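You operate a simulated robot arm through the tools that you are given. There is no shell and no other tool. Be economical: measure what you need, move in short steps, check, and stop when the job is done.

Carry out the task below with a simulated two-armed robot. There is one attempt and no reset: what you move stays moved.

JOB
Lay the clipboard on the sofa's middle and shine the little lamp on it.
Fine: it lies on the chest; lamp tilted down, swung that way and switched on.
Where things are to end (x, y in the base frame): clipboard within 60 mm of [480, 160].

It is judged by the outcome, as a careful person would: the job done as asked, and still so three seconds after it is handed in. It fails if anything else is knocked over, pushed out of place, dropped, spilled or broken.

ROBOT AND FRAMES
Two 7-joint arms with fingered hands on one trunk, on a base that drives. Base frame: it is fixed to the floor where the robot stands at the start and does not move with it; the origin is under the middle of the robot, x ahead of it, y to its left, z up. Units: mm, degrees, N and s.
The left shoulder is at the start at [70, 169, 1388], the right one opposite. Places, roughly: clipboard [500, 1250, 500]; lamp button [700, 400, 1400]; little lamp [700, 400, 1300]; middle of the sofa seat [500, 0, 400]; something [700, 400, 1400]. Payload 3.4 kg a hand.
The tool frame of a hand sits at the grasp point between the pads (the TCP): z along the fingers, y along the line on which they close. The tips reach 23 mm beyond it. Largest opening 116 mm; the body of the gripper starts 65 mm behind the TCP. The gripper is a hand of 4 fingers: y runs from the thumb to the fingers, the wrist lies at [0, 0, -211] in the tool frame, and closing takes about 1.5 s.
Orientation is told as [roll, pitch, yaw] about the base's x, y, z axes, in that order, counted from this pose: with the fingers straight down and closing along the base's y, the tool's x points along the base's -x, its y along +y and its z along -z.

CONTROLS
- The arms move only by the tool servo_tool. It takes "left_plan", "right_plan" or both (then of equal length, played together; a hand with none holds still); each is a list of rows, each a list of 6 numbers: the shift along the tool's x, y, z in mm, then the turn, a rotation vector about the tool's x, y, z in degrees. In form: [[tx, ty, tz, wx, wy, wz], ...]. A call has 1 to 8 rows; each row shifts and turns the commanded pose from where the row before left it, along the tool's axes as they then stand. "left_hand" and "right_hand" are, for a hand that has rows, the finger opening in mm, from 0 to 116, set as the call begins (left out, the last holds). A row lasts 0.2 s, in which the tool goes at most 50 mm and 8.6 degrees; a call with a longer step from one row to the next is refused whole, and so is a gripper value outside its range. A pose out of reach is approached as far as the arm can. The call stops where the force on the tool passes 90 N (or 10 N more than at its start, if that is more) or the arm is blocked; 0.2 s more then pass. Each finger travels about 153 mm/s and halts on what it meets, pressing with about 32 N; the grip force reading is that of the motor and also rises with nothing between the fingers. The clock runs only during rows and for 0.2 s after the last one: add rows that do not move to give the fingers time. It gives the time, the measured TCP pose, the force on the tool (base axes), the opening and the grip force at its end, in the units of the frame above (readings bear some noise), with the torque about the TCP (base axes, N m) and any sound that the robot's microphone picked up.
- Cameras (640 x 400 px; columns grow to the right, rows downward): "scene" is now at [131.3, 38.3, 1636.8]; the picture's right is [0.44, -0.90, 0.00], its down [-0.38, -0.18, -0.91] and it looks along [0.82, 0.40, -0.42] (base axes); focal length 214 px, centre (320, 200). "left" rides on the left gripper at [-69, 1, -90] in its tool frame; the picture's right is [-0.01, -1.00, 0.00], its down [0.79, -0.01, -0.61] and it looks along [0.61, -0.01, 0.79] (tool axes); focal length 251 px, centre (320, 200). "right" rides on the right gripper at [69, 1, -90] in its tool frame; the picture's right is [-0.01, 1.00, 0.00], its down [-0.79, -0.01, -0.61] and it looks along [-0.61, -0.01, 0.79] (tool axes); focal length 251 px, centre (320, 200). There is no depth. A picture from a camera that has moved, and an enlarged one, comes with that camera's place and axes in the base frame and with its lens.
- capture(camera): a new picture of that camera. No time passes.
- move_column(by): slides the trunk up (or, below 0, down) by that many mm; the arms and the scene camera ride with it, the base frame stays. It gives what a move gives, with no picture.
- drive_base(legs): drives the robot by 1 to 6 legs, each [ahead, left, turn to the left] in mm, mm and degrees, along the robot's own axes; the way and the turn of a leg run together, so that a leg with both is an arc; at most 1500 mm and 180 degrees a leg. The arms and the cameras ride along, it lands a little off, and it stops where it bumps. It gives what a move gives.
- move_fingers(finger1, finger2, finger3, thumb_bend, hand): sets how far each is bent, from 0 (flat) to 1 (curled in); at 0.3 the hand is open as for a grip, at 0.7 the pads meet at the TCP. One left out holds its place. A second passes; each finger stops where it meets its share of the squeeze, and holds until it gets a number again. A gripper value or a shape takes the hand back. It gives what a move gives, with no picture; readings hold the bend of each and the force on the fingers (four entries, about 0 where the hand has none), thumb and palm.
- preshape(shape, hand): the hand has 4 fingers and takes this shape, open, in about a second: jaw (thumb against the fingers, like two jaws); tri (thumb and two fingers); tip (a fingertip pinch); poke (one finger out to press); point (the index stretched); flat (the hand flat); cup (the hand cupped); fist (a fist). The gripper value then closes the fingers along that shape, each until it touches; the sizes above hold for jaw. It gives what a move gives, with no picture.
- head_to(pan, tilt): turns the head with the scene camera to pan (to the left, within 86 degrees either way) and tilt (down, from -29 to 69), counted from straight ahead of the robot. It gives what a move gives.
- zoom(camera, box): a new picture of the part [left, top, right, bottom] of that camera's present view, enlarged. No time passes.
- close_job(): hands the job in; it is judged then, once.

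Work in short steps. Places have to be worked out from the pictures, the camera data and where the tool is seen: move nearer, look again, correct. Check each grasp and each placing, and mend what went wrong. You have 120 turns and 88 pictures in all, those below and enlarged ones among them. Open the grippers and draw the arms clear of the work before you hand the job in, unless the task says otherwise; then end with one line.

The tools are called after "Call:" as name(argument=value, ...) on one line, values as JSON. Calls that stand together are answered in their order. servo_tool: Moves the arms, as the interface text tells. Its arguments: {"type":"object","properties":{"left_plan":{"type":"array"},"left_hand":{"type":"number"},"right_plan":{"type":"array"},"right_hand":{"type":"number"}},"required":[]} The other tools are called the same way: move_column (by) slides the trunk up or down; preshape (shape, hand) gives the hand a shape; move_fingers (finger1, finger2, finger3, thumb_bend, hand) moves the fingers one by one; drive_base (legs) drives the base; head_to (pan, tilt) turns the head that bears the scene camera; capture (camera) takes a picture; zoom (camera, box) takes an enlarged picture of a part of a camera's view; close_job () hands the job in.

At the start:

```text
clock: 0.0
left_position: [285.4, 430.4, 1000.4]
left_tool_rot: [0.0, -0.1, 0.0]
left_force: [0.0, 0.1, -0.3]
left_wrist_torque: [0.04, -0.01, -0.01]
left_gripper_width: 115.7
left_grip_force: 0.1
left_shape: jaw
left_bend: [0.3, 0.3, 0.3, 0.3]
left_finger forces: [0.0, 0.0, 0.1, 0.0, 0.0, 0.1]
right_position: [283.9, 17.8, 1582.2]
right_tool_rot: [0.0, 0.0, 0.0]
right_force: [0.2, -0.3, 0.1]
right_wrist_torque: [-0.03, 0.02, 0.01]
right_gripper_width: 116.1
right_grip_force: 0.0
right_shape: jaw
right_bend: [0.3, 0.3, 0.3, 0.3]
right_finger forces: [0.0, 0.0, 0.0, 0.1, 0.0, 0.1]
trunk travel left (down, up): [-895.0, 45.0]
robot x, y, heading: [-2.2, 1.2, 0.1]
head pan, tilt: [26.0, 24.7]
```

scene: 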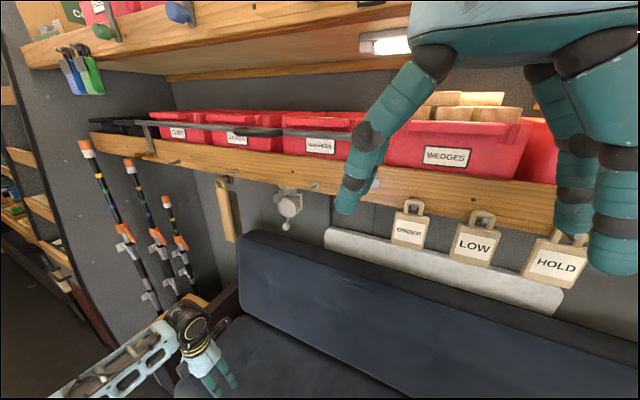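
right: 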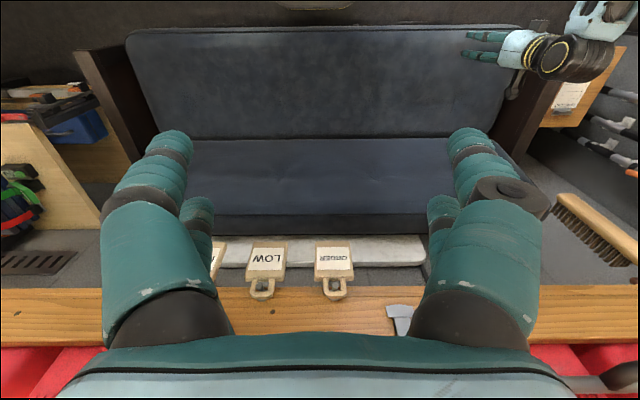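
left: 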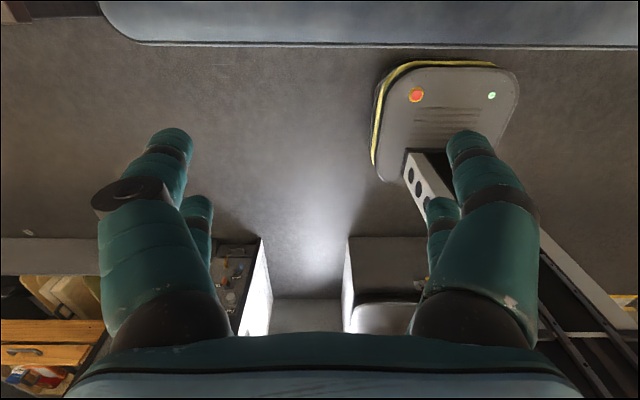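

I first look toward the lamp (enlarged), and then turn the head to the clipboard side.

Call:
zoom(camera="scene", box=[200, 160, 400, 285])

Call:
head_to(pan=70, tilt=35)

Call:
capture(camera="scene")

```text
3.20 times, centred on (300, 222) of scene
camera zoom: at [131.3, 38.3, 1636.8], right [0.44, -0.9, 0.0], down [-0.38, -0.18, -0.91], along [0.82, 0.4, -0.42], focal length 686 px, centre (384, 128)
```

zoom: 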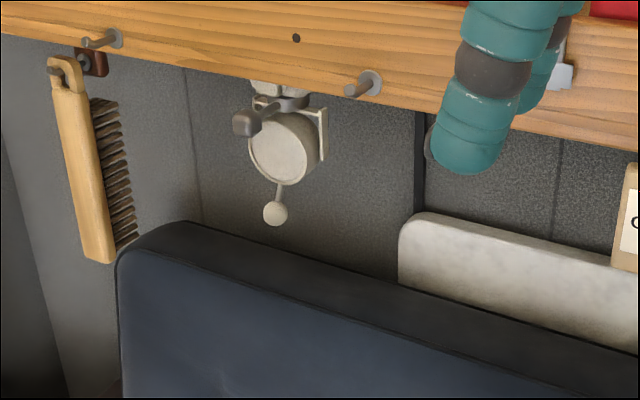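

```text
clock: 1.1
left_position: [285.3, 429.3, 1000.9]
left_tool_rot: [0.1, 0.0, 0.0]
left_force: [0.9, 1.1, -0.4]
left_wrist_torque: [-0.02, 0.01, 0.0]
left_gripper_width: 116.1
left_grip_force: 0.0
left_shape: jaw
left_bend: [0.3, 0.3, 0.3, 0.3]
left_finger forces: [0.0, 0.0, 0.0, 0.1, 0.0, 0.0]
right_position: [283.3, 18.7, 1583.7]
right_tool_rot: [0.1, 0.0, 0.0]
right_force: [0.4, 0.8, 0.1]
right_wrist_torque: [-0.02, 0.01, -0.01]
right_gripper_width: 115.5
right_grip_force: 0.1
right_shape: jaw
right_bend: [0.3, 0.3, 0.3, 0.3]
right_finger forces: [0.0, 0.0, 0.1, 0.0, 0.0, 0.0]
trunk travel left (down, up): [-895.0, 45.0]
robot x, y, heading: [-3.3, 1.9, -0.0]
head pan, tilt: [70.0, 35.0]
```

```text
83 pictures are left
camera scene: at [78.6, 80.6, 1620.5], right [0.94, -0.34, 0.0], down [-0.2, -0.54, -0.82], along [0.28, 0.77, -0.57], focal length 214 px, centre (320, 200)
```

scene: 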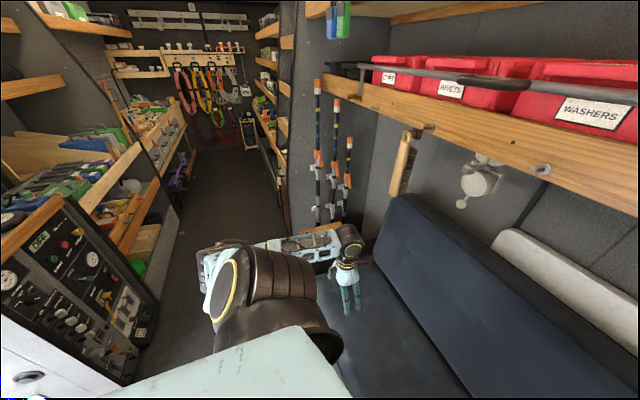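

The aisle to the left is free and the clipboard is hidden by the left arm. I drive left 600 and look again.

Call:
drive_base(legs=[[0, 600, 0]])

Call:
head_to(pan=35, tilt=45)

Call:
capture(camera="scene")

Call:
capture(camera="right")

```text
clock: 4.5
left_position: [280.2, 1031.5, 1001.4]
left_tool_rot: [0.2, 0.0, 0.4]
left_force: [0.6, -1.4, 0.5]
left_wrist_torque: [0.03, -0.04, 0.02]
left_gripper_width: 115.9
left_grip_force: 0.1
left_shape: jaw
left_bend: [0.3, 0.3, 0.3, 0.3]
left_finger forces: [0.1, 0.1, 0.0, 0.0, 0.0, 0.0]
right_position: [281.2, 620.5, 1582.6]
right_tool_rot: [0.0, 0.0, 0.4]
right_force: [-0.7, -0.6, 0.9]
right_wrist_torque: [0.01, 0.02, 0.0]
right_gripper_width: 116.0
right_grip_force: 0.0
right_shape: jaw
right_bend: [0.3, 0.3, 0.3, 0.3]
right_finger forces: [0.1, 0.1, 0.0, 0.0, 0.1, 0.0]
trunk travel left (down, up): [-895.0, 45.0]
robot x, y, heading: [-5.0, 602.4, 0.5]
head pan, tilt: [70.0, 35.0]
```

```text
clock: 5.5
left_position: [280.9, 1033.7, 999.8]
left_tool_rot: [0.0, 0.0, 0.4]
left_force: [0.2, -0.9, -0.4]
left_wrist_torque: [0.04, 0.01, 0.0]
left_gripper_width: 115.8
left_grip_force: 0.1
left_shape: jaw
left_bend: [0.3, 0.3, 0.3, 0.3]
left_finger forces: [0.0, 0.0, 0.1, 0.0, 0.1, 0.0]
right_position: [281.2, 622.1, 1583.2]
right_tool_rot: [0.0, 0.0, 0.4]
right_force: [-1.3, -0.2, 0.0]
right_wrist_torque: [0.0, 0.0, 0.02]
right_gripper_width: 115.7
right_grip_force: 0.1
right_shape: jaw
right_bend: [0.3, 0.3, 0.3, 0.3]
right_finger forces: [0.0, 0.0, 0.0, 0.0, 0.0, 0.0]
trunk travel left (down, up): [-895.0, 45.0]
robot x, y, heading: [-2.9, 605.4, 0.3]
head pan, tilt: [35.0, 45.0]
```

```text
82 pictures are left
camera scene: at [112.2, 647.3, 1605.7], right [0.58, -0.81, 0.0], down [-0.58, -0.41, -0.71], along [0.58, 0.41, -0.71], focal length 214 px, centre (320, 200)
```

scene: 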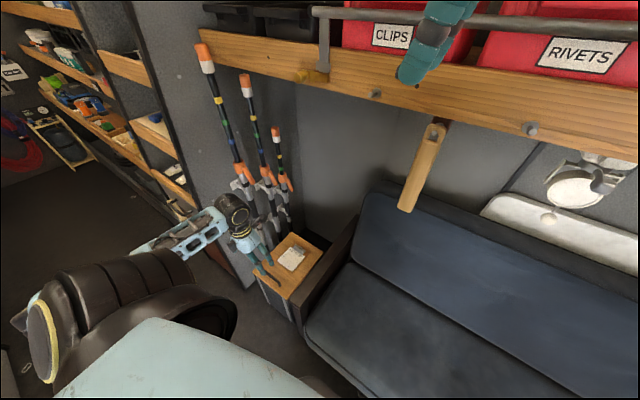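

```text
81 pictures are left
camera right: at [213.0, 622.1, 1672.4], right [0.0, 1.0, 0.0], down [0.79, 0.0, 0.61], along [0.61, 0.0, -0.79], focal length 251 px, centre (320, 200)
```

right: 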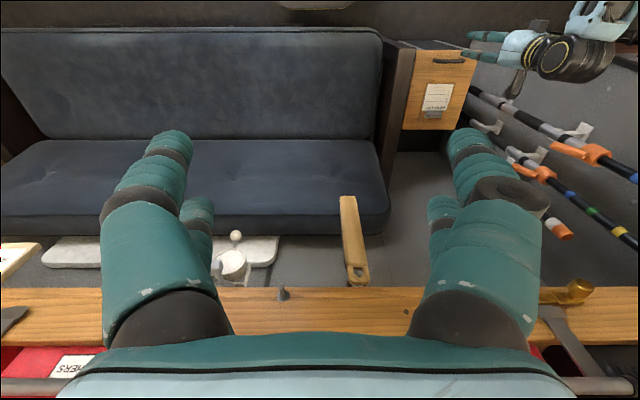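

Call:
zoom(camera="right", box=[380, 30, 500, 150])

Call:
zoom(camera="scene", box=[230, 215, 360, 320])

Call:
zoom(camera="right", box=[180, 200, 300, 300])

```text
3.33 times, centred on (440, 90) of right
camera zoom: at [213.0, 622.1, 1672.4], right [0.0, 1.0, 0.0], down [0.79, 0.0, 0.61], along [0.61, 0.0, -0.79], focal length 838 px, centre (-80, 567)
```

zoom: 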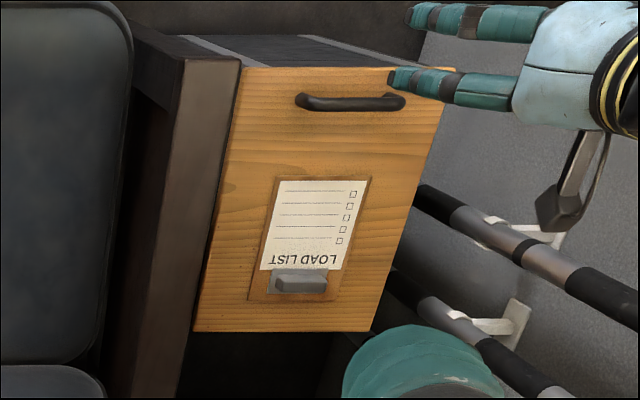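

```text
3.81 times, centred on (295, 268) of scene
camera zoom: at [112.2, 647.3, 1605.7], right [0.58, -0.81, 0.0], down [-0.58, -0.41, -0.71], along [0.58, 0.41, -0.71], focal length 817 px, centre (415, -57)
```

zoom: 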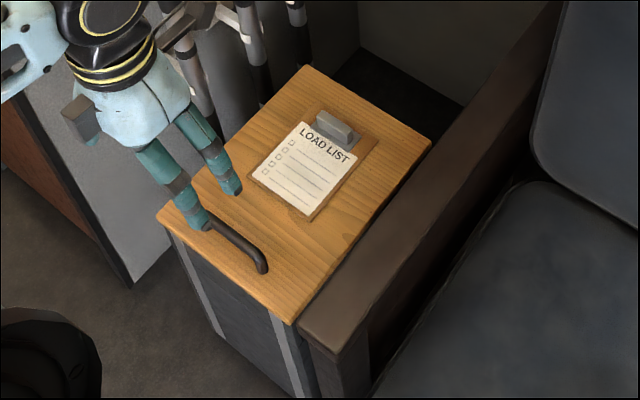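

```text
4.00 times, centred on (240, 250) of right
camera zoom: at [213.0, 622.1, 1672.4], right [0.0, 1.0, 0.0], down [0.79, 0.0, 0.61], along [0.61, 0.0, -0.79], focal length 1006 px, centre (640, 0)
```

zoom: 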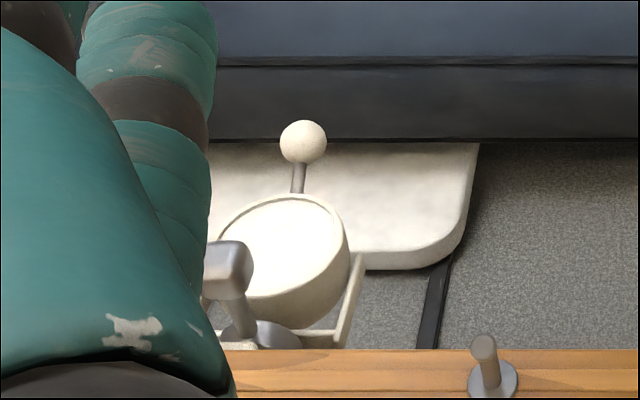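

The clipboard lies at about (570,1165), z≈465, 125 wide in y, its raised clip near (620,1164). I shift left a bit, lower the trunk, and yaw the left hand 90° to pinch the clip along x.

Call:
drive_base(legs=[[0, 250, 0]])

Call:
move_column(by=-300)

Call:
servo_tool(left_plan=[[0, 0, -25, 0, 0, 8.5], [0, 0, -25, 0, 0, 8.5], [0, 0, -25, 0, 0, 8.5], [0, 0, -25, 0, 0, 8.5], [0, 0, -25, 0, 0, 8.5], [0, 0, -25, 0, 0, 8.5], [0, 0, -25, 0, 0, 8.5], [0, 0, -25, 0, 0, 8.5]])

```text
clock: 7.3
left_position: [278.4, 1279.7, 1001.6]
left_tool_rot: [0.0, 0.0, 0.4]
left_force: [1.0, -0.3, -0.1]
left_wrist_torque: [0.04, -0.02, 0.01]
left_gripper_width: 115.7
left_grip_force: 0.1
left_shape: jaw
left_bend: [0.3, 0.3, 0.3, 0.3]
left_finger forces: [0.0, 0.0, 0.1, 0.0, 0.0, 0.1]
right_position: [279.6, 865.9, 1583.6]
right_tool_rot: [0.2, 0.0, 0.4]
right_force: [-0.4, 0.1, 0.5]
right_wrist_torque: [0.01, 0.0, 0.01]
right_gripper_width: 115.9
right_grip_force: 0.0
right_shape: jaw
right_bend: [0.3, 0.3, 0.3, 0.3]
right_finger forces: [0.1, 0.1, 0.1, 0.0, 0.0, 0.1]
trunk travel left (down, up): [-895.0, 45.0]
robot x, y, heading: [-4.2, 852.6, 0.6]
head pan, tilt: [35.0, 45.0]
```

```text
clock: 10.3
left_position: [279.2, 1281.9, 699.0]
left_tool_rot: [0.0, 0.0, 0.4]
left_force: [-0.1, 0.3, -0.4]
left_wrist_torque: [-0.01, -0.02, 0.0]
left_gripper_width: 116.0
left_grip_force: 0.2
left_shape: jaw
left_bend: [0.3, 0.3, 0.3, 0.3]
left_finger forces: [0.0, 0.1, 0.0, 0.0, 0.1, 0.0]
right_position: [279.0, 871.6, 1282.9]
right_tool_rot: [0.1, 0.0, 0.4]
right_force: [-0.1, 0.0, -0.3]
right_wrist_torque: [0.01, -0.02, 0.03]
right_gripper_width: 115.7
right_grip_force: 0.0
right_shape: jaw
right_bend: [0.3, 0.3, 0.3, 0.3]
right_finger forces: [0.0, 0.1, 0.0, 0.0, 0.0, 0.0]
trunk travel left (down, up): [-595.0, 345.0]
robot x, y, heading: [-0.6, 850.5, 0.5]
head pan, tilt: [35.0, 45.0]
```

```text
clock: 12.1
left_position: [278.3, 1281.7, 900.5]
left_tool_rot: [0.0, 0.0, -67.8]
left_force: [-1.4, 0.5, -0.3]
left_wrist_torque: [0.02, 0.03, -0.01]
left_gripper_width: 115.8
left_grip_force: 0.1
left_shape: jaw
left_bend: [0.3, 0.3, 0.3, 0.3]
left_finger forces: [0.1, 0.0, 0.0, 0.0, 0.1, 0.0]
right_position: [279.7, 870.3, 1282.3]
right_tool_rot: [0.1, 0.0, 0.4]
right_force: [0.3, 0.5, -0.3]
right_wrist_torque: [0.0, -0.01, 0.0]
right_gripper_width: 116.0
right_grip_force: 0.1
right_shape: jaw
right_bend: [0.3, 0.3, 0.3, 0.3]
right_finger forces: [0.1, 0.0, 0.0, 0.0, 0.0, 0.0]
trunk travel left (down, up): [-595.0, 345.0]
robot x, y, heading: [-4.4, 849.6, 0.3]
head pan, tilt: [35.0, 45.0]
```

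Call:
servo_tool(left_plan=[[0, 0, 0, 0, 0, 7.6], [0, 0, 0, 0, 0, 7.6], [0, 0, 0, 0, 0, 7.2], [-24, 43, 0, 0, 0, 0], [-24, 43, 0, 0, 0, 0], [-24, 43, 0, 0, 0, 0], [-24, 43, 0, 0, 0, 0], [-22, 43, 0, 0, 0, 0]])

Call:
move_column(by=-240)

Call:
capture(camera="left")

Call:
capture(camera="scene")

```text
clock: 13.9
left_position: [495.1, 1163.1, 898.8]
left_tool_rot: [-0.1, 0.0, -89.9]
left_force: [0.0, 0.0, 0.3]
left_wrist_torque: [0.01, 0.0, 0.01]
left_gripper_width: 116.0
left_grip_force: 0.1
left_shape: jaw
left_bend: [0.3, 0.3, 0.3, 0.3]
left_finger forces: [0.0, 0.1, 0.1, 0.0, 0.0, 0.1]
right_position: [282.0, 870.2, 1283.2]
right_tool_rot: [0.1, 0.2, 0.5]
right_force: [0.3, 0.5, 0.3]
right_wrist_torque: [0.01, -0.01, -0.04]
right_gripper_width: 116.1
right_grip_force: 0.1
right_shape: jaw
right_bend: [0.3, 0.3, 0.3, 0.3]
right_finger forces: [0.0, 0.0, 0.1, 0.0, 0.0, 0.0]
trunk travel left (down, up): [-595.0, 345.0]
robot x, y, heading: [-2.8, 851.5, 0.5]
head pan, tilt: [35.0, 45.0]
```

```text
clock: 16.4
left_position: [492.0, 1164.0, 659.6]
left_tool_rot: [0.0, 0.0, -90.1]
left_force: [0.4, 0.2, 0.5]
left_wrist_torque: [-0.01, 0.01, 0.02]
left_gripper_width: 116.0
left_grip_force: 0.1
left_shape: jaw
left_bend: [0.3, 0.3, 0.3, 0.3]
left_finger forces: [0.0, 0.0, 0.0, 0.1, 0.0, 0.1]
right_position: [280.3, 870.4, 1043.4]
right_tool_rot: [0.2, 0.1, 0.5]
right_force: [-0.6, -0.2, 0.3]
right_wrist_torque: [0.0, -0.01, 0.01]
right_gripper_width: 116.2
right_grip_force: 0.0
right_shape: jaw
right_bend: [0.3, 0.3, 0.3, 0.3]
right_finger forces: [0.0, 0.0, 0.1, 0.0, 0.1, 0.0]
trunk travel left (down, up): [-355.0, 585.0]
robot x, y, heading: [-4.5, 848.4, 0.7]
head pan, tilt: [35.0, 45.0]
```

```text
77 pictures are left
camera left: at [494.2, 1096.6, 750.5], right [-1.0, -0.01, 0.0], down [-0.01, 0.8, 0.61], along [-0.01, 0.61, -0.8], focal length 251 px, centre (320, 200)
```

left: 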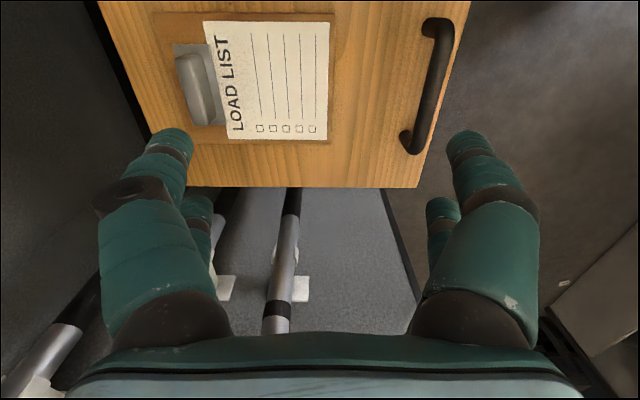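

```text
76 pictures are left
camera scene: at [110.4, 895.7, 1065.7], right [0.58, -0.81, 0.0], down [-0.58, -0.41, -0.71], along [0.58, 0.41, -0.71], focal length 214 px, centre (320, 200)
```

scene: 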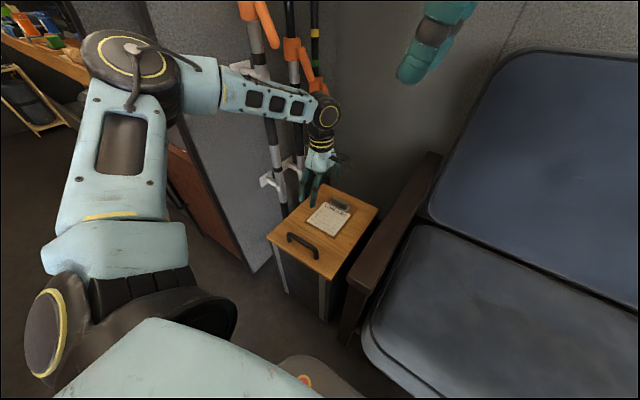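

Clip is at about (615,1163). I move over it and descend to TCP z≈545 with a narrower opening, then look.

Call:
servo_tool(left_plan=[[0, 42, 0, 0, 0, 0], [0, 42, 0, 0, 0, 0], [0, 39, 0, 0, 0, 0], [0, 0, -0.5, 0, 0, 0], [0, 0, 35, 0, 0, 0], [0, 0, 35, 0, 0, 0], [0, 0, 35, 0, 0, 0], [0, 0, 0, 0, 0, 0]], left_hand=85)

Call:
capture(camera="left")

Call:
zoom(camera="scene", box=[240, 90, 420, 270])

```text
clock: 18.2
left_position: [556.7, 1174.8, 572.0]
left_tool_rot: [0.1, 0.0, -90.1]
left_force: [-0.3, -0.2, -0.3]
left_wrist_torque: [0.01, 0.02, 0.04]
left_gripper_width: 85.0
left_grip_force: 0.0
left_shape: jaw
left_bend: [0.64, 0.64, 0.64, 0.64]
left_finger forces: [0.0, 0.1, 0.0, 0.1, 0.0, 0.0]
left hand out of reach, approached as far as the arm can: row 3, 5, 6, 7
right_position: [279.2, 870.8, 1042.6]
right_tool_rot: [0.1, 0.0, 0.4]
right_force: [0.1, 0.0, -0.7]
right_wrist_torque: [0.01, 0.0, 0.03]
right_gripper_width: 116.1
right_grip_force: 0.0
right_shape: jaw
right_bend: [0.3, 0.3, 0.3, 0.3]
right_finger forces: [0.1, 0.1, 0.1, 0.1, 0.0, 0.0]
trunk travel left (down, up): [-355.0, 585.0]
robot x, y, heading: [-1.6, 848.8, 0.3]
head pan, tilt: [35.0, 45.0]
```

```text
75 pictures are left
camera left: at [558.7, 1107.7, 662.7], right [-1.0, -0.01, 0.0], down [-0.01, 0.8, 0.61], along [0.0, 0.61, -0.8], focal length 251 px, centre (320, 200)
```

left: 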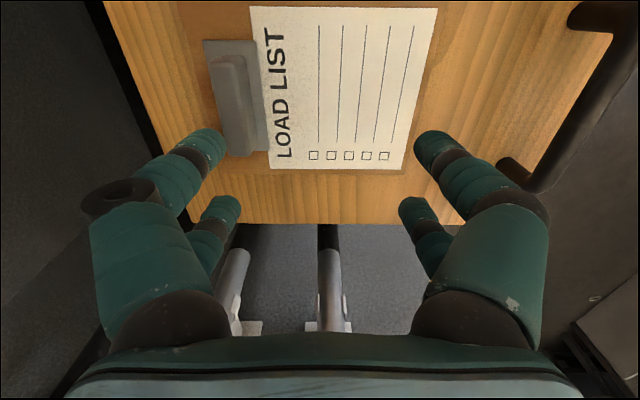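

```text
2.22 times, centred on (330, 180) of scene
camera zoom: at [110.4, 895.6, 1065.7], right [0.58, -0.81, 0.0], down [-0.58, -0.41, -0.71], along [0.58, 0.41, -0.71], focal length 477 px, centre (298, 244)
```

zoom: 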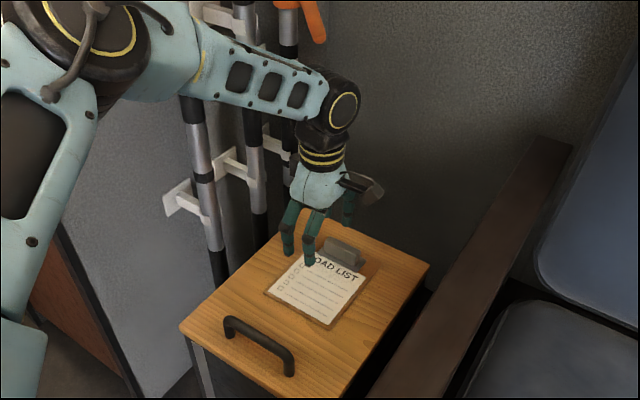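

The arm is at its reach limit, so the base must come nearer. I draw the hand back and to the right, drive ahead 60 and left 90, and lower the trunk 80.

Call:
servo_tool(left_plan=[[0, 0, -40, 0, 0, 0], [0, 0, -40, 0, 0, 0], [-30, -30, 0, 0, 0, 0], [-30, -30, 0, 0, 0, 0], [-30, 0, 0, 0, 0, 0]])

Call:
drive_base(legs=[[60, 90, 0]])

Call:
move_column(by=-80)

Call:
capture(camera="left")

```text
clock: 19.4
left_position: [496.9, 1084.7, 653.1]
left_tool_rot: [0.0, 0.0, -90.0]
left_force: [0.7, -0.2, -0.2]
left_wrist_torque: [-0.01, 0.01, 0.0]
left_gripper_width: 85.1
left_grip_force: 0.0
left_shape: jaw
left_bend: [0.64, 0.64, 0.64, 0.64]
left_finger forces: [0.0, 0.0, 0.0, 0.0, 0.0, 0.0]
right_position: [280.4, 870.0, 1043.3]
right_tool_rot: [0.1, 0.1, 0.4]
right_force: [-0.6, -0.4, 0.2]
right_wrist_torque: [0.0, 0.0, -0.02]
right_gripper_width: 115.9
right_grip_force: 0.0
right_shape: jaw
right_bend: [0.3, 0.3, 0.3, 0.3]
right_finger forces: [0.0, 0.1, 0.0, 0.1, 0.2, 0.0]
trunk travel left (down, up): [-355.0, 585.0]
robot x, y, heading: [-4.3, 849.0, 0.6]
head pan, tilt: [35.0, 45.0]
```

```text
clock: 20.6
left_position: [557.3, 1176.3, 653.2]
left_tool_rot: [0.0, -0.1, -90.0]
left_force: [-0.1, 0.5, -0.9]
left_wrist_torque: [0.0, 0.05, -0.02]
left_gripper_width: 85.3
left_grip_force: 0.1
left_shape: jaw
left_bend: [0.64, 0.64, 0.64, 0.64]
left_finger forces: [0.0, 0.0, 0.0, 0.0, 0.1, 0.0]
right_position: [338.6, 960.6, 1043.1]
right_tool_rot: [0.0, 0.0, 0.3]
right_force: [1.1, 0.4, 0.2]
right_wrist_torque: [-0.03, 0.0, 0.01]
right_gripper_width: 115.8
right_grip_force: 0.1
right_shape: jaw
right_bend: [0.3, 0.3, 0.3, 0.3]
right_finger forces: [0.0, 0.0, 0.0, 0.0, 0.0, 0.0]
trunk travel left (down, up): [-355.0, 585.0]
robot x, y, heading: [52.2, 938.7, 0.3]
head pan, tilt: [35.0, 45.0]
```

```text
clock: 21.8
left_position: [555.1, 1177.4, 573.6]
left_tool_rot: [0.0, 0.0, -90.0]
left_force: [0.6, 0.9, 0.5]
left_wrist_torque: [0.01, 0.01, 0.01]
left_gripper_width: 85.4
left_grip_force: 0.0
left_shape: jaw
left_bend: [0.64, 0.64, 0.64, 0.64]
left_finger forces: [0.0, 0.0, 0.0, 0.0, 0.1, 0.0]
right_position: [337.4, 961.5, 962.9]
right_tool_rot: [0.1, 0.1, 0.3]
right_force: [-0.5, -0.4, -0.3]
right_wrist_torque: [0.01, -0.01, -0.01]
right_gripper_width: 116.0
right_grip_force: 0.0
right_shape: jaw
right_bend: [0.3, 0.3, 0.3, 0.3]
right_finger forces: [0.0, 0.0, 0.0, 0.0, 0.1, 0.1]
trunk travel left (down, up): [-275.0, 665.0]
robot x, y, heading: [57.3, 943.3, 0.5]
head pan, tilt: [35.0, 45.0]
```

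```text
73 pictures are left
camera left: at [557.8, 1107.6, 663.8], right [-1.0, -0.01, 0.0], down [-0.01, 0.79, 0.61], along [-0.01, 0.61, -0.79], focal length 251 px, centre (320, 200)
```

left: 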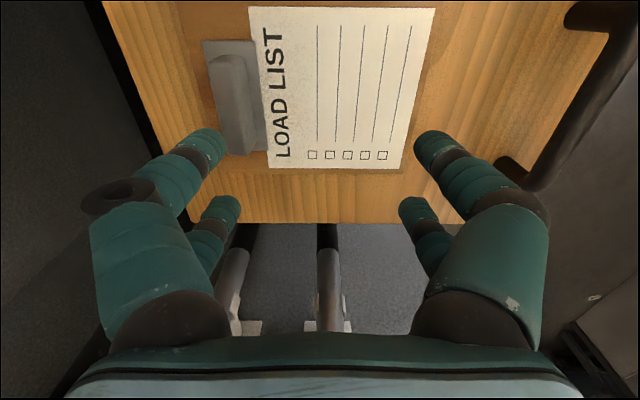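

Same hand-to-clip relation, with reach to spare. I move +64 in x, −12 in y, then descend to TCP z≈520.

Call:
servo_tool(left_plan=[[-6, 32, 0, 0, 0, 0], [-6, 32, 0, 0, 0, 0], [0, 0, 0, 0, 0, 0], [0, 0, 25, 0, 0, 0], [0, 0, 25, 0, 0, 0], [0, 0, 0, 0, 0, 0]])

Call:
capture(camera="left")

Call:
zoom(camera="scene", box=[220, 60, 440, 240])

```text
clock: 23.2
left_position: [600.5, 1174.4, 530.2]
left_tool_rot: [0.0, -0.1, -89.9]
left_force: [0.7, 0.5, -0.6]
left_wrist_torque: [0.03, -0.02, -0.01]
left_gripper_width: 85.4
left_grip_force: 0.1
left_shape: jaw
left_bend: [0.64, 0.64, 0.64, 0.64]
left_finger forces: [0.1, 0.0, 0.0, 0.1, 0.1, 0.0]
left hand out of reach, approached as far as the arm can: row 2, 4, 5
right_position: [338.7, 961.5, 963.5]
right_tool_rot: [0.1, 0.0, 0.4]
right_force: [0.2, -1.8, 0.3]
right_wrist_torque: [0.05, 0.01, -0.03]
right_gripper_width: 115.9
right_grip_force: 0.1
right_shape: jaw
right_bend: [0.3, 0.3, 0.3, 0.3]
right_finger forces: [0.0, 0.0, 0.0, 0.0, 0.1, 0.0]
trunk travel left (down, up): [-275.0, 665.0]
robot x, y, heading: [56.3, 941.7, 0.4]
head pan, tilt: [35.0, 45.0]
```

```text
72 pictures are left
camera left: at [602.5, 1106.1, 620.5], right [-1.0, -0.01, 0.0], down [-0.01, 0.8, 0.61], along [0.0, 0.61, -0.8], focal length 251 px, centre (320, 200)
```

left: 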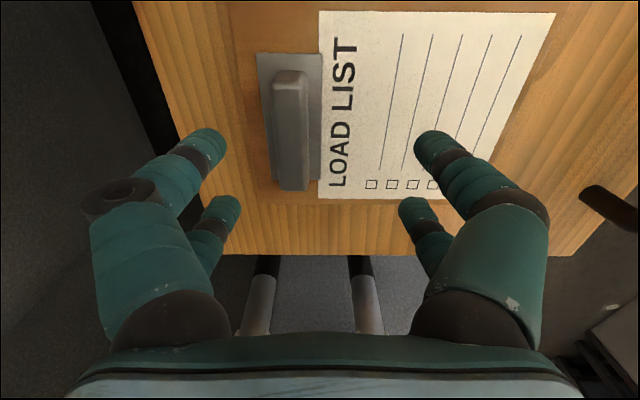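

```text
2.22 times, centred on (330, 150) of scene
camera zoom: at [169.4, 986.0, 985.7], right [0.58, -0.82, 0.0], down [-0.58, -0.41, -0.71], along [0.58, 0.41, -0.71], focal length 477 px, centre (298, 311)
```

zoom: 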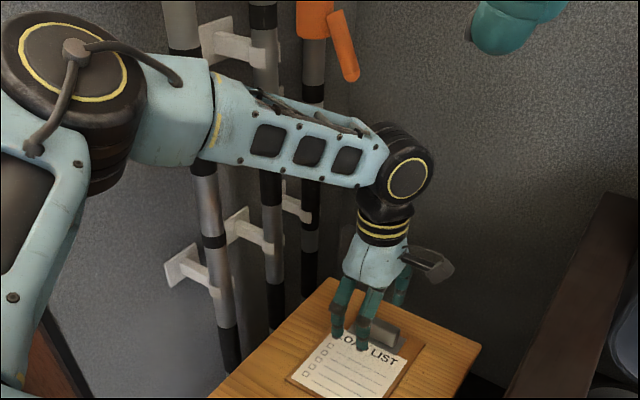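

The arm isn't extended; it seems the wrist bend limits it, so a higher trunk should help. I raise the trunk 220 and then bring the hand forward and down again.

Call:
move_column(by=220)

Call:
servo_tool(left_plan=[[-12, 22, 0, 0, 0, 0], [0, 0, 45, 0, 0, 0], [0, 0, 45, 0, 0, 0], [0, 0, 45, 0, 0, 0], [0, 0, 45, 0, 0, 0], [0, 0, 35, 0, 0, 0], [0, 0, 0, 0, 0, 0]])

Call:
capture(camera="left")

```text
clock: 25.5
left_position: [601.3, 1173.7, 751.0]
left_tool_rot: [0.0, -0.1, -90.1]
left_force: [-0.1, -0.7, 0.3]
left_wrist_torque: [0.0, 0.04, -0.02]
left_gripper_width: 85.1
left_grip_force: 0.0
left_shape: jaw
left_bend: [0.64, 0.64, 0.64, 0.64]
left_finger forces: [0.1, 0.1, 0.0, 0.0, 0.0, 0.0]
right_position: [338.9, 961.6, 1184.3]
right_tool_rot: [0.2, 0.0, 0.3]
right_force: [0.6, -0.2, -1.4]
right_wrist_torque: [-0.02, 0.02, -0.01]
right_gripper_width: 115.9
right_grip_force: 0.2
right_shape: jaw
right_bend: [0.3, 0.3, 0.3, 0.3]
right_finger forces: [0.1, 0.0, 0.1, 0.0, 0.0, 0.0]
trunk travel left (down, up): [-495.0, 445.0]
robot x, y, heading: [58.7, 942.5, 0.3]
head pan, tilt: [35.0, 45.0]
```

```text
clock: 27.1
left_position: [520.9, 1219.1, 616.7]
left_tool_rot: [0.2, -0.1, -90.0]
left_force: [0.3, 0.0, 0.0]
left_wrist_torque: [-0.02, 0.0, -0.03]
left_gripper_width: 85.1
left_grip_force: 0.1
left_shape: jaw
left_bend: [0.64, 0.64, 0.64, 0.64]
left_finger forces: [0.0, 0.0, 0.0, 0.1, 0.1, 0.0]
left hand out of reach, approached as far as the arm can: row 1, 2, 3, 4, 5, 6
right_position: [338.3, 960.6, 1182.7]
right_tool_rot: [0.1, -0.1, 0.4]
right_force: [-0.2, 0.3, 0.5]
right_wrist_torque: [0.0, -0.02, -0.02]
right_gripper_width: 116.1
right_grip_force: 0.0
right_shape: jaw
right_bend: [0.3, 0.3, 0.3, 0.3]
right_finger forces: [0.0, 0.1, 0.1, 0.0, 0.0, 0.0]
trunk travel left (down, up): [-495.0, 445.0]
robot x, y, heading: [57.4, 938.8, 0.5]
head pan, tilt: [35.0, 45.0]
```

```text
70 pictures are left
camera left: at [522.5, 1151.3, 707.3], right [-1.0, -0.01, 0.0], down [-0.01, 0.8, 0.61], along [0.0, 0.61, -0.8], focal length 251 px, centre (320, 200)
```

left: 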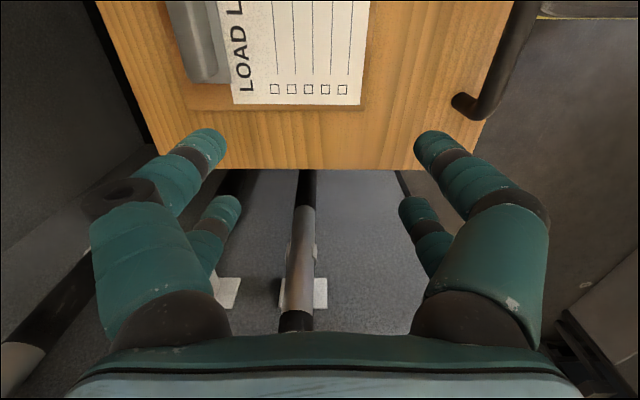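

The 90° yaw seems to be what limits the wrist. I turn the hand back toward yaw 0 to test the reach in the natural orientation.

Call:
servo_tool(left_plan=[[0, 0, -20, 0, 0, -8.5], [0, 0, -20, 0, 0, -8.5], [0, 0, 0, 0, 0, -8.5], [0, 0, 0, 0, 0, -8.5], [0, 0, 0, 0, 0, -8.5], [0, 0, 0, 0, 0, -8.5], [0, 0, 0, 0, 0, -8.5], [0, 0, 0, 0, 0, -8.5]], left_hand=110)

Call:
servo_tool(left_plan=[[0, 0, 0, 0, 0, -8.0], [0, 0, 0, 0, 0, -7], [0, 0, 0, 0, 0, -7], [-30, -12, 0, 0, 0, 0], [-30, -12, 0, 0, 0, 0], [-30, -12, 0, 0, 0, 0]])

```text
clock: 28.9
left_position: [522.2, 1220.3, 658.0]
left_tool_rot: [0.0, -0.1, -21.9]
left_force: [0.1, 0.3, -0.1]
left_wrist_torque: [0.04, 0.01, -0.02]
left_gripper_width: 109.8
left_grip_force: 0.1
left_shape: jaw
left_bend: [0.4, 0.4, 0.4, 0.4]
left_finger forces: [0.0, 0.0, 0.0, 0.1, 0.0, 0.1]
right_position: [338.7, 959.9, 1182.7]
right_tool_rot: [0.1, -0.1, 0.3]
right_force: [0.1, -0.8, 0.3]
right_wrist_torque: [0.0, -0.01, 0.01]
right_gripper_width: 115.8
right_grip_force: 0.1
right_shape: jaw
right_bend: [0.3, 0.3, 0.3, 0.3]
right_finger forces: [0.1, 0.0, 0.0, 0.1, 0.0, 0.1]
trunk travel left (down, up): [-495.0, 445.0]
robot x, y, heading: [55.9, 940.4, 0.2]
head pan, tilt: [35.0, 45.0]
```

```text
clock: 30.3
left_position: [579.1, 1201.6, 684.0]
left_tool_rot: [0.0, -0.1, 0.0]
left_force: [0.4, 0.0, 0.4]
left_wrist_torque: [-0.02, -0.03, -0.02]
left_gripper_width: 109.8
left_grip_force: 0.2
left_shape: jaw
left_bend: [0.4, 0.4, 0.4, 0.4]
left_finger forces: [0.0, 0.1, 0.0, 0.0, 0.0, 0.0]
left hand out of reach, approached as far as the arm can: row 5, 6
right_position: [339.2, 961.9, 1183.9]
right_tool_rot: [0.1, -0.1, 0.3]
right_force: [0.1, -0.5, 0.1]
right_wrist_torque: [0.0, 0.0, -0.03]
right_gripper_width: 115.8
right_grip_force: 0.1
right_shape: jaw
right_bend: [0.3, 0.3, 0.3, 0.3]
right_finger forces: [0.1, 0.0, 0.0, 0.0, 0.0, 0.1]
trunk travel left (down, up): [-495.0, 445.0]
robot x, y, heading: [57.5, 941.7, 0.7]
head pan, tilt: [35.0, 45.0]
```

Reach readings fit an effective shoulder higher than stated, so lowering the trunk should extend the reach. I raise the hand relative to the trunk while lowering it in two stages.

Call:
servo_tool(left_plan=[[20, 0, -50, 0, 0, 0], [20, 0, -50, 0, 0, 0], [20, 0, -50, 0, 0, 0], [0, 0, -50, 0, 0, 0]])

Call:
move_column(by=-250)

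Call:
servo_tool(left_plan=[[0, 0, -50, 0, 0, 0], [0, 0, -50, 0, 0, 0], [0, 0, -50, 0, 0, 0]])

Call:
move_column(by=-150)

Call:
capture(camera="scene")

```text
refused: row 1 steps farther than a row can; nothing moved
```

```text
clock: 32.4
left_position: [583.1, 1203.7, 480.7]
left_tool_rot: [-0.4, -1.9, 0.6]
left_force: [-12.2, 6.7, 49.5]
left_wrist_torque: [-2.39, 0.47, -0.22]
left_gripper_width: 110.0
left_grip_force: 0.0
left_shape: jaw
left_bend: [0.4, 0.4, 0.39, 0.37]
left_finger forces: [1.8, 6.3, 23.4, 0.1, 18.4, 0.1]
right_position: [334.3, 960.2, 966.6]
right_tool_rot: [0.1, -0.3, 0.6]
right_force: [0.2, -0.6, 0.6]
right_wrist_torque: [-0.03, 0.04, -0.01]
right_gripper_width: 115.9
right_grip_force: 0.0
right_shape: jaw
right_bend: [0.3, 0.3, 0.3, 0.3]
right_finger forces: [0.0, 0.0, 0.0, 0.1, 0.0, 0.0]
trunk travel left (down, up): [-277.0, 663.0]
robot x, y, heading: [52.7, 944.4, 0.7]
head pan, tilt: [35.0, 45.0]
stopped: the force on the tool passed its limit (the readings are from after the stop); the commanded pose is now the measured one
```

```text
clock: 33.1
left_position: [580.4, 1203.8, 624.4]
left_tool_rot: [-0.2, -1.3, 0.4]
left_force: [-0.9, -0.2, -0.5]
left_wrist_torque: [0.01, 0.0, 0.0]
left_gripper_width: 110.1
left_grip_force: 0.0
left_shape: jaw
left_bend: [0.4, 0.4, 0.4, 0.4]
left_finger forces: [0.1, 0.0, 0.1, 0.1, 0.0, 0.0]
right_position: [338.6, 962.1, 964.5]
right_tool_rot: [0.1, -0.1, 0.5]
right_force: [-0.2, -0.4, 0.1]
right_wrist_torque: [-0.01, -0.02, 0.05]
right_gripper_width: 115.9
right_grip_force: 0.0
right_shape: jaw
right_bend: [0.3, 0.3, 0.3, 0.3]
right_finger forces: [0.1, 0.1, 0.0, 0.0, 0.0, 0.0]
trunk travel left (down, up): [-277.0, 663.0]
robot x, y, heading: [57.3, 941.8, 0.6]
head pan, tilt: [35.0, 45.0]
```

```text
clock: 34.9
left_position: [579.8, 1205.2, 482.3]
left_tool_rot: [-0.3, -2.2, 0.6]
left_force: [7.7, 21.3, 61.6]
left_wrist_torque: [-3.93, 0.05, 0.5]
left_gripper_width: 108.7
left_grip_force: 0.1
left_shape: jaw
left_bend: [0.4, 0.4, 0.44, 0.41]
left_finger forces: [0.0, 1.0, 35.2, 0.0, 25.6, 0.0]
right_position: [333.2, 963.3, 818.4]
right_tool_rot: [0.1, -0.5, 0.7]
right_force: [0.4, 0.4, 0.0]
right_wrist_torque: [0.02, 0.02, 0.0]
right_gripper_width: 115.9
right_grip_force: 0.1
right_shape: jaw
right_bend: [0.3, 0.3, 0.3, 0.3]
right_finger forces: [0.0, 0.0, 0.0, 0.1, 0.0, 0.0]
trunk travel left (down, up): [-127.0, 813.0]
robot x, y, heading: [55.1, 938.1, 0.5]
head pan, tilt: [35.0, 45.0]
```

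```text
69 pictures are left
camera scene: at [163.8, 986.5, 839.9], right [0.58, -0.81, 0.0], down [-0.57, -0.41, -0.71], along [0.58, 0.41, -0.7], focal length 214 px, centre (320, 200)
```

scene: 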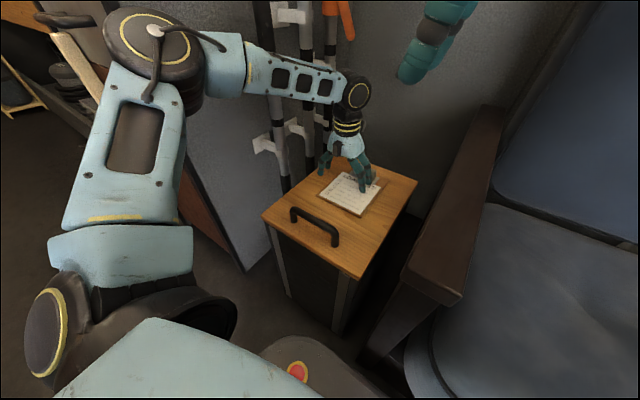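

I batched the calls wrongly: the refused step let the hand press down on the chest, though nothing looks displaced. I lift the hand and look at the clipboard.

Call:
servo_tool(left_plan=[[0, 0, -40, 0, 0, 0], [0, 0, -40, 0, 0, 0], [0, 0, -30, 0, 0, 0]])

Call:
capture(camera="scene")

Call:
capture(camera="left")

```text
clock: 35.7
left_position: [577.0, 1203.9, 585.6]
left_tool_rot: [-0.3, -1.2, 0.5]
left_force: [0.4, -0.3, -0.1]
left_wrist_torque: [-0.02, 0.01, 0.0]
left_gripper_width: 109.7
left_grip_force: 0.0
left_shape: jaw
left_bend: [0.4, 0.4, 0.4, 0.4]
left_finger forces: [0.0, 0.0, 0.1, 0.0, 0.0, 0.0]
right_position: [337.8, 962.7, 814.9]
right_tool_rot: [0.1, 0.0, 0.5]
right_force: [1.3, 0.6, -0.2]
right_wrist_torque: [0.04, -0.03, 0.02]
right_gripper_width: 115.8
right_grip_force: 0.1
right_shape: jaw
right_bend: [0.3, 0.3, 0.3, 0.3]
right_finger forces: [0.0, 0.0, 0.0, 0.1, 0.0, 0.0]
trunk travel left (down, up): [-127.0, 813.0]
robot x, y, heading: [54.0, 941.7, 0.5]
head pan, tilt: [35.0, 45.0]
```

```text
68 pictures are left
camera scene: at [169.1, 986.7, 837.9], right [0.58, -0.81, 0.0], down [-0.58, -0.41, -0.71], along [0.58, 0.41, -0.71], focal length 214 px, centre (320, 200)
```

scene: 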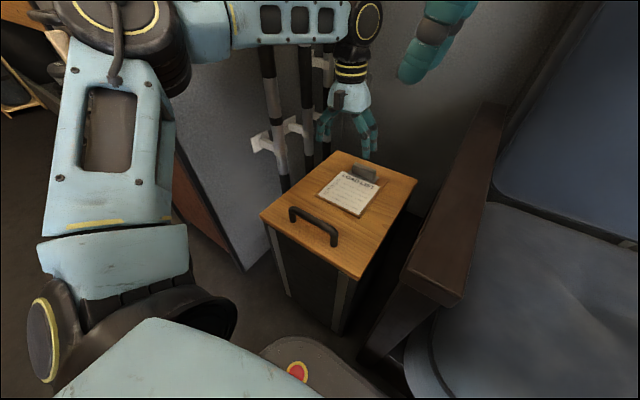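

```text
67 pictures are left
camera left: at [644.5, 1207.2, 676.1], right [0.02, -1.0, 0.01], down [-0.81, -0.01, 0.59], along [-0.59, -0.01, -0.81], focal length 251 px, centre (320, 200)
```

left: 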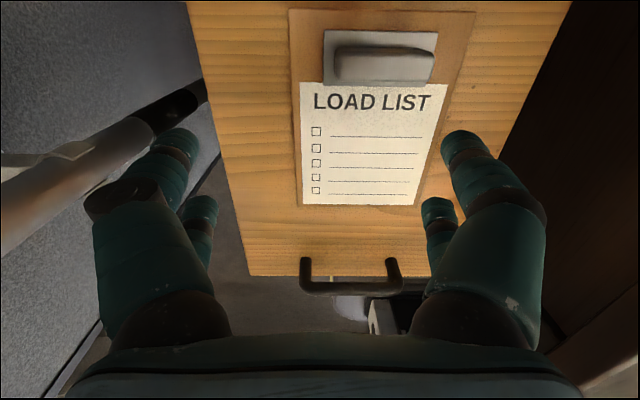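

The clipboard is undisturbed, clip at (619,1163). I try moving the hand over it in this orientation, staying high.

Call:
servo_tool(left_plan=[[-14, -14, 0, 0, 0, 0], [-14, -14, 0, 0, 0, 0], [-14, -13, 0, 0, 0, 0], [0, 0, 0, 0, 0, 0]])

```text
clock: 36.7
left_position: [611.7, 1169.2, 582.6]
left_tool_rot: [-0.4, -1.2, 0.5]
left_force: [0.5, 0.5, -0.7]
left_wrist_torque: [0.01, 0.03, 0.02]
left_gripper_width: 110.1
left_grip_force: 0.0
left_shape: jaw
left_bend: [0.4, 0.4, 0.4, 0.4]
left_finger forces: [0.0, 0.1, 0.0, 0.1, 0.0, 0.0]
left hand out of reach, approached as far as the arm can: row 3
right_position: [337.6, 962.5, 814.9]
right_tool_rot: [0.1, 0.0, 0.5]
right_force: [0.2, -0.6, 0.9]
right_wrist_torque: [-0.03, 0.01, 0.02]
right_gripper_width: 115.7
right_grip_force: 0.2
right_shape: jaw
right_bend: [0.3, 0.3, 0.3, 0.3]
right_finger forces: [0.1, 0.0, 0.1, 0.0, 0.1, 0.1]
trunk travel left (down, up): [-127.0, 813.0]
robot x, y, heading: [52.2, 942.8, 0.5]
head pan, tilt: [35.0, 45.0]
```

Still about 10 mm short. I look straight down at the gap between the base and the sofa.

Call:
head_to(pan=10, tilt=69)

Call:
capture(camera="scene")

```text
clock: 37.6
left_position: [611.7, 1168.7, 582.5]
left_tool_rot: [-0.3, -1.3, 0.5]
left_force: [-0.3, 0.6, 0.0]
left_wrist_torque: [-0.03, 0.03, -0.01]
left_gripper_width: 109.9
left_grip_force: 0.0
left_shape: jaw
left_bend: [0.4, 0.4, 0.4, 0.4]
left_finger forces: [0.1, 0.1, 0.0, 0.0, 0.0, 0.1]
right_position: [337.8, 961.1, 815.1]
right_tool_rot: [0.1, 0.0, 0.5]
right_force: [-0.5, 0.4, 0.7]
right_wrist_torque: [-0.03, -0.02, 0.02]
right_gripper_width: 115.8
right_grip_force: 0.1
right_shape: jaw
right_bend: [0.3, 0.3, 0.3, 0.3]
right_finger forces: [0.0, 0.0, 0.0, 0.1, 0.0, 0.1]
trunk travel left (down, up): [-127.0, 813.0]
robot x, y, heading: [54.9, 941.9, 0.5]
head pan, tilt: [10.0, 68.8]
```

```text
66 pictures are left
camera scene: at [158.1, 949.9, 809.2], right [0.18, -0.98, 0.0], down [-0.92, -0.17, -0.36], along [0.36, 0.07, -0.93], focal length 214 px, centre (320, 200)
```

scene: 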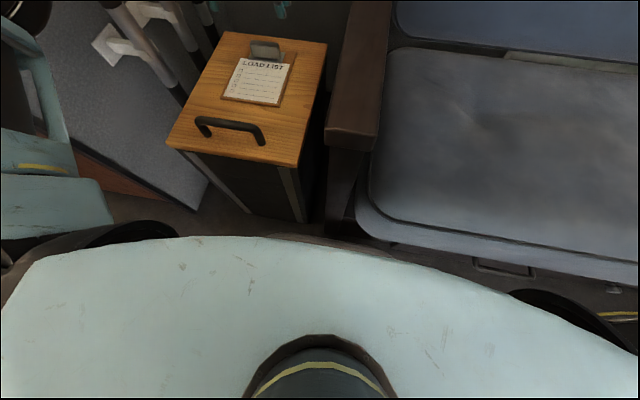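

The base is already close to the sofa, so instead I tilt the hand (fingers forward) to gain reach, and put it over the clip.

Call:
servo_tool(left_plan=[[0, 0, 0, 0, -7, 0], [0, 0, 0, 0, -7, 0], [0, 0, 0, 0, 0, 0], [-9, -6, 0, 0, 0, 0], [0, 0, 15, 0, 0, 0], [0, 0, 15, 0, 0, 0], [0, 0, 0, 0, 0, 0]])

Call:
capture(camera="left")

```text
clock: 39.2
left_position: [630.5, 1162.6, 556.0]
left_tool_rot: [-0.2, -15.3, 0.5]
left_force: [-0.8, 0.0, -0.1]
left_wrist_torque: [-0.01, -0.01, -0.01]
left_gripper_width: 110.1
left_grip_force: 0.0
left_shape: jaw
left_bend: [0.4, 0.4, 0.4, 0.4]
left_finger forces: [0.0, 0.0, 0.0, 0.1, 0.0, 0.0]
right_position: [337.7, 961.8, 814.8]
right_tool_rot: [0.1, 0.0, 0.4]
right_force: [0.1, -0.2, -0.5]
right_wrist_torque: [-0.01, 0.02, 0.0]
right_gripper_width: 115.7
right_grip_force: 0.0
right_shape: jaw
right_bend: [0.3, 0.3, 0.3, 0.3]
right_finger forces: [0.0, 0.0, 0.0, 0.0, 0.0, 0.0]
trunk travel left (down, up): [-127.0, 813.0]
robot x, y, heading: [54.3, 941.0, 0.6]
head pan, tilt: [10.0, 68.8]
```

```text
65 pictures are left
camera left: at [672.4, 1164.1, 661.4], right [0.02, -1.0, 0.01], down [-0.93, -0.01, 0.38], along [-0.38, -0.01, -0.93], focal length 251 px, centre (320, 200)
```

left: 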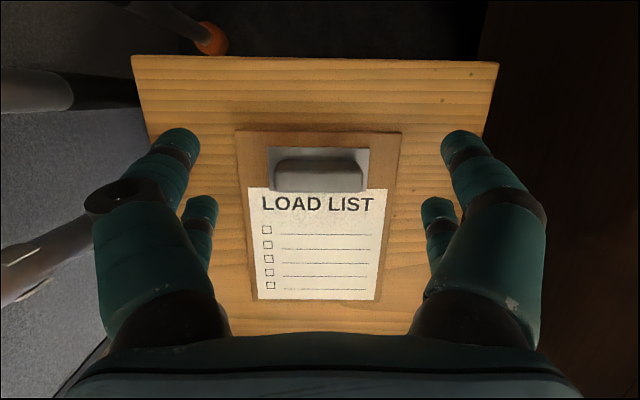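

The clip (bar 69 long in y, ~25 in x) is at (620,1164). I descend with the near finger pair level with the bar's ends.

Call:
servo_tool(left_plan=[[4, 1, 20, 0, 0, 0], [4, 0, 20, 0, 0, 0], [4, 0, 16, 0, 0, 0], [0, 0, 0, 0, 0, 0]])

Call:
capture(camera="left")

```text
clock: 40.2
left_position: [632.9, 1163.3, 499.7]
left_tool_rot: [-0.3, -15.3, 0.6]
left_force: [-0.4, -0.1, 0.0]
left_wrist_torque: [0.0, 0.01, 0.0]
left_gripper_width: 109.7
left_grip_force: 0.1
left_shape: jaw
left_bend: [0.4, 0.4, 0.4, 0.4]
left_finger forces: [0.1, 0.1, 0.0, 0.0, 0.0, 0.0]
right_position: [337.7, 962.8, 814.5]
right_tool_rot: [0.0, 0.0, 0.6]
right_force: [0.7, 0.6, -0.3]
right_wrist_torque: [0.02, -0.03, -0.03]
right_gripper_width: 115.9
right_grip_force: 0.0
right_shape: jaw
right_bend: [0.3, 0.3, 0.3, 0.3]
right_finger forces: [0.0, 0.0, 0.1, 0.1, 0.1, 0.0]
trunk travel left (down, up): [-127.0, 813.0]
robot x, y, heading: [57.8, 941.9, 0.4]
head pan, tilt: [10.0, 68.8]
```

```text
64 pictures are left
camera left: at [675.3, 1165.3, 604.1], right [0.02, -1.0, 0.01], down [-0.93, -0.01, 0.38], along [-0.38, -0.01, -0.93], focal length 251 px, centre (320, 200)
```

left: 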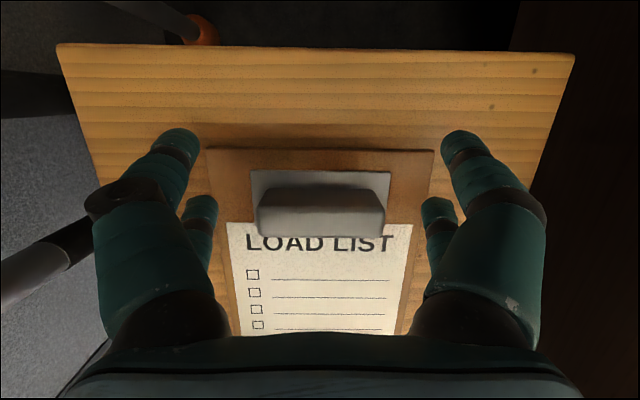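

The near finger pair lines up with the bar, so I close on it.

Call:
servo_tool(left_plan=[[0, 0, 0, 0, 0, 0], [0, 0, 0, 0, 0, 0], [0, 0, 0, 0, 0, 0], [0, 0, 0, 0, 0, 0], [0, 0, 0, 0, 0, 0]], left_hand=40)

Call:
capture(camera="left")

```text
clock: 41.4
left_position: [631.8, 1163.5, 499.4]
left_tool_rot: [-0.4, -15.3, 0.5]
left_force: [-0.9, 0.1, 0.9]
left_wrist_torque: [0.0, 0.04, -0.03]
left_gripper_width: 47.0
left_grip_force: 0.1
left_shape: jaw
left_bend: [0.73, 0.71, 0.71, 0.77]
left_finger forces: [0.0, 4.7, 5.0, 0.1, 0.0, 0.0]
right_position: [338.3, 961.8, 815.9]
right_tool_rot: [0.1, 0.0, 0.5]
right_force: [-0.1, 0.2, 0.3]
right_wrist_torque: [0.03, -0.02, 0.0]
right_gripper_width: 116.2
right_grip_force: 0.0
right_shape: jaw
right_bend: [0.3, 0.3, 0.3, 0.3]
right_finger forces: [0.0, 0.1, 0.0, 0.1, 0.0, 0.0]
trunk travel left (down, up): [-127.0, 813.0]
robot x, y, heading: [56.8, 938.3, 0.5]
head pan, tilt: [10.0, 68.8]
```

```text
63 pictures are left
camera left: at [675.2, 1165.3, 604.5], right [0.02, -1.0, 0.01], down [-0.93, -0.01, 0.38], along [-0.38, -0.01, -0.93], focal length 251 px, centre (320, 200)
```

left: 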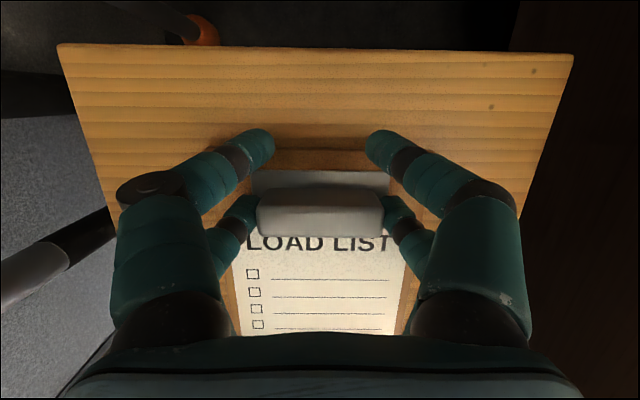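

The near pair holds the bar. I tighten, then drag the board about 65 mm toward the robot along the chest top.

Call:
servo_tool(left_plan=[[0, 0, 0, 0, 0, 0], [0, 0, 0, 0, 0, 0], [0, 0, 0, 0, 0, 0], [10.6, 0, -2.9, 0, 0, 0], [10.6, 0, -2.9, 0, 0, 0], [10.6, 0, -2.9, 0, 0, 0], [10.6, 0, -2.9, 0, 0, 0], [10.6, 0, -2.9, 0, 0, 0]], left_hand=20)

Call:
capture(camera="left")

```text
clock: 43.2
left_position: [577.8, 1162.8, 499.5]
left_tool_rot: [-0.4, -15.3, 0.4]
left_force: [3.0, 0.7, 8.5]
left_wrist_torque: [-0.01, 0.04, 0.01]
left_gripper_width: 35.6
left_grip_force: 0.1
left_shape: jaw
left_bend: [0.73, 0.67, 0.67, 0.76]
left_finger forces: [0.0, 9.8, 9.5, 0.0, 0.1, 0.0]
right_position: [337.8, 962.3, 815.5]
right_tool_rot: [0.1, -0.1, 0.5]
right_force: [-0.4, -0.2, 0.5]
right_wrist_torque: [0.0, -0.01, 0.01]
right_gripper_width: 115.8
right_grip_force: 0.0
right_shape: jaw
right_bend: [0.3, 0.3, 0.3, 0.3]
right_finger forces: [0.0, 0.1, 0.0, 0.0, 0.0, 0.0]
trunk travel left (down, up): [-127.0, 813.0]
robot x, y, heading: [53.8, 940.8, 0.8]
head pan, tilt: [10.0, 68.8]
```

```text
62 pictures are left
camera left: at [620.2, 1164.4, 604.9], right [0.02, -1.0, 0.01], down [-0.93, -0.01, 0.38], along [-0.37, -0.01, -0.93], focal length 251 px, centre (320, 200)
```

left: 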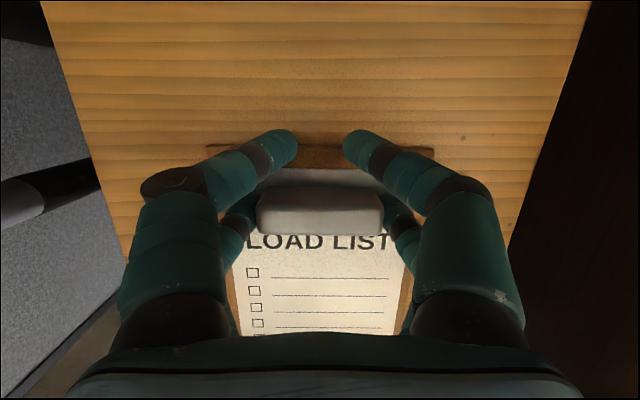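

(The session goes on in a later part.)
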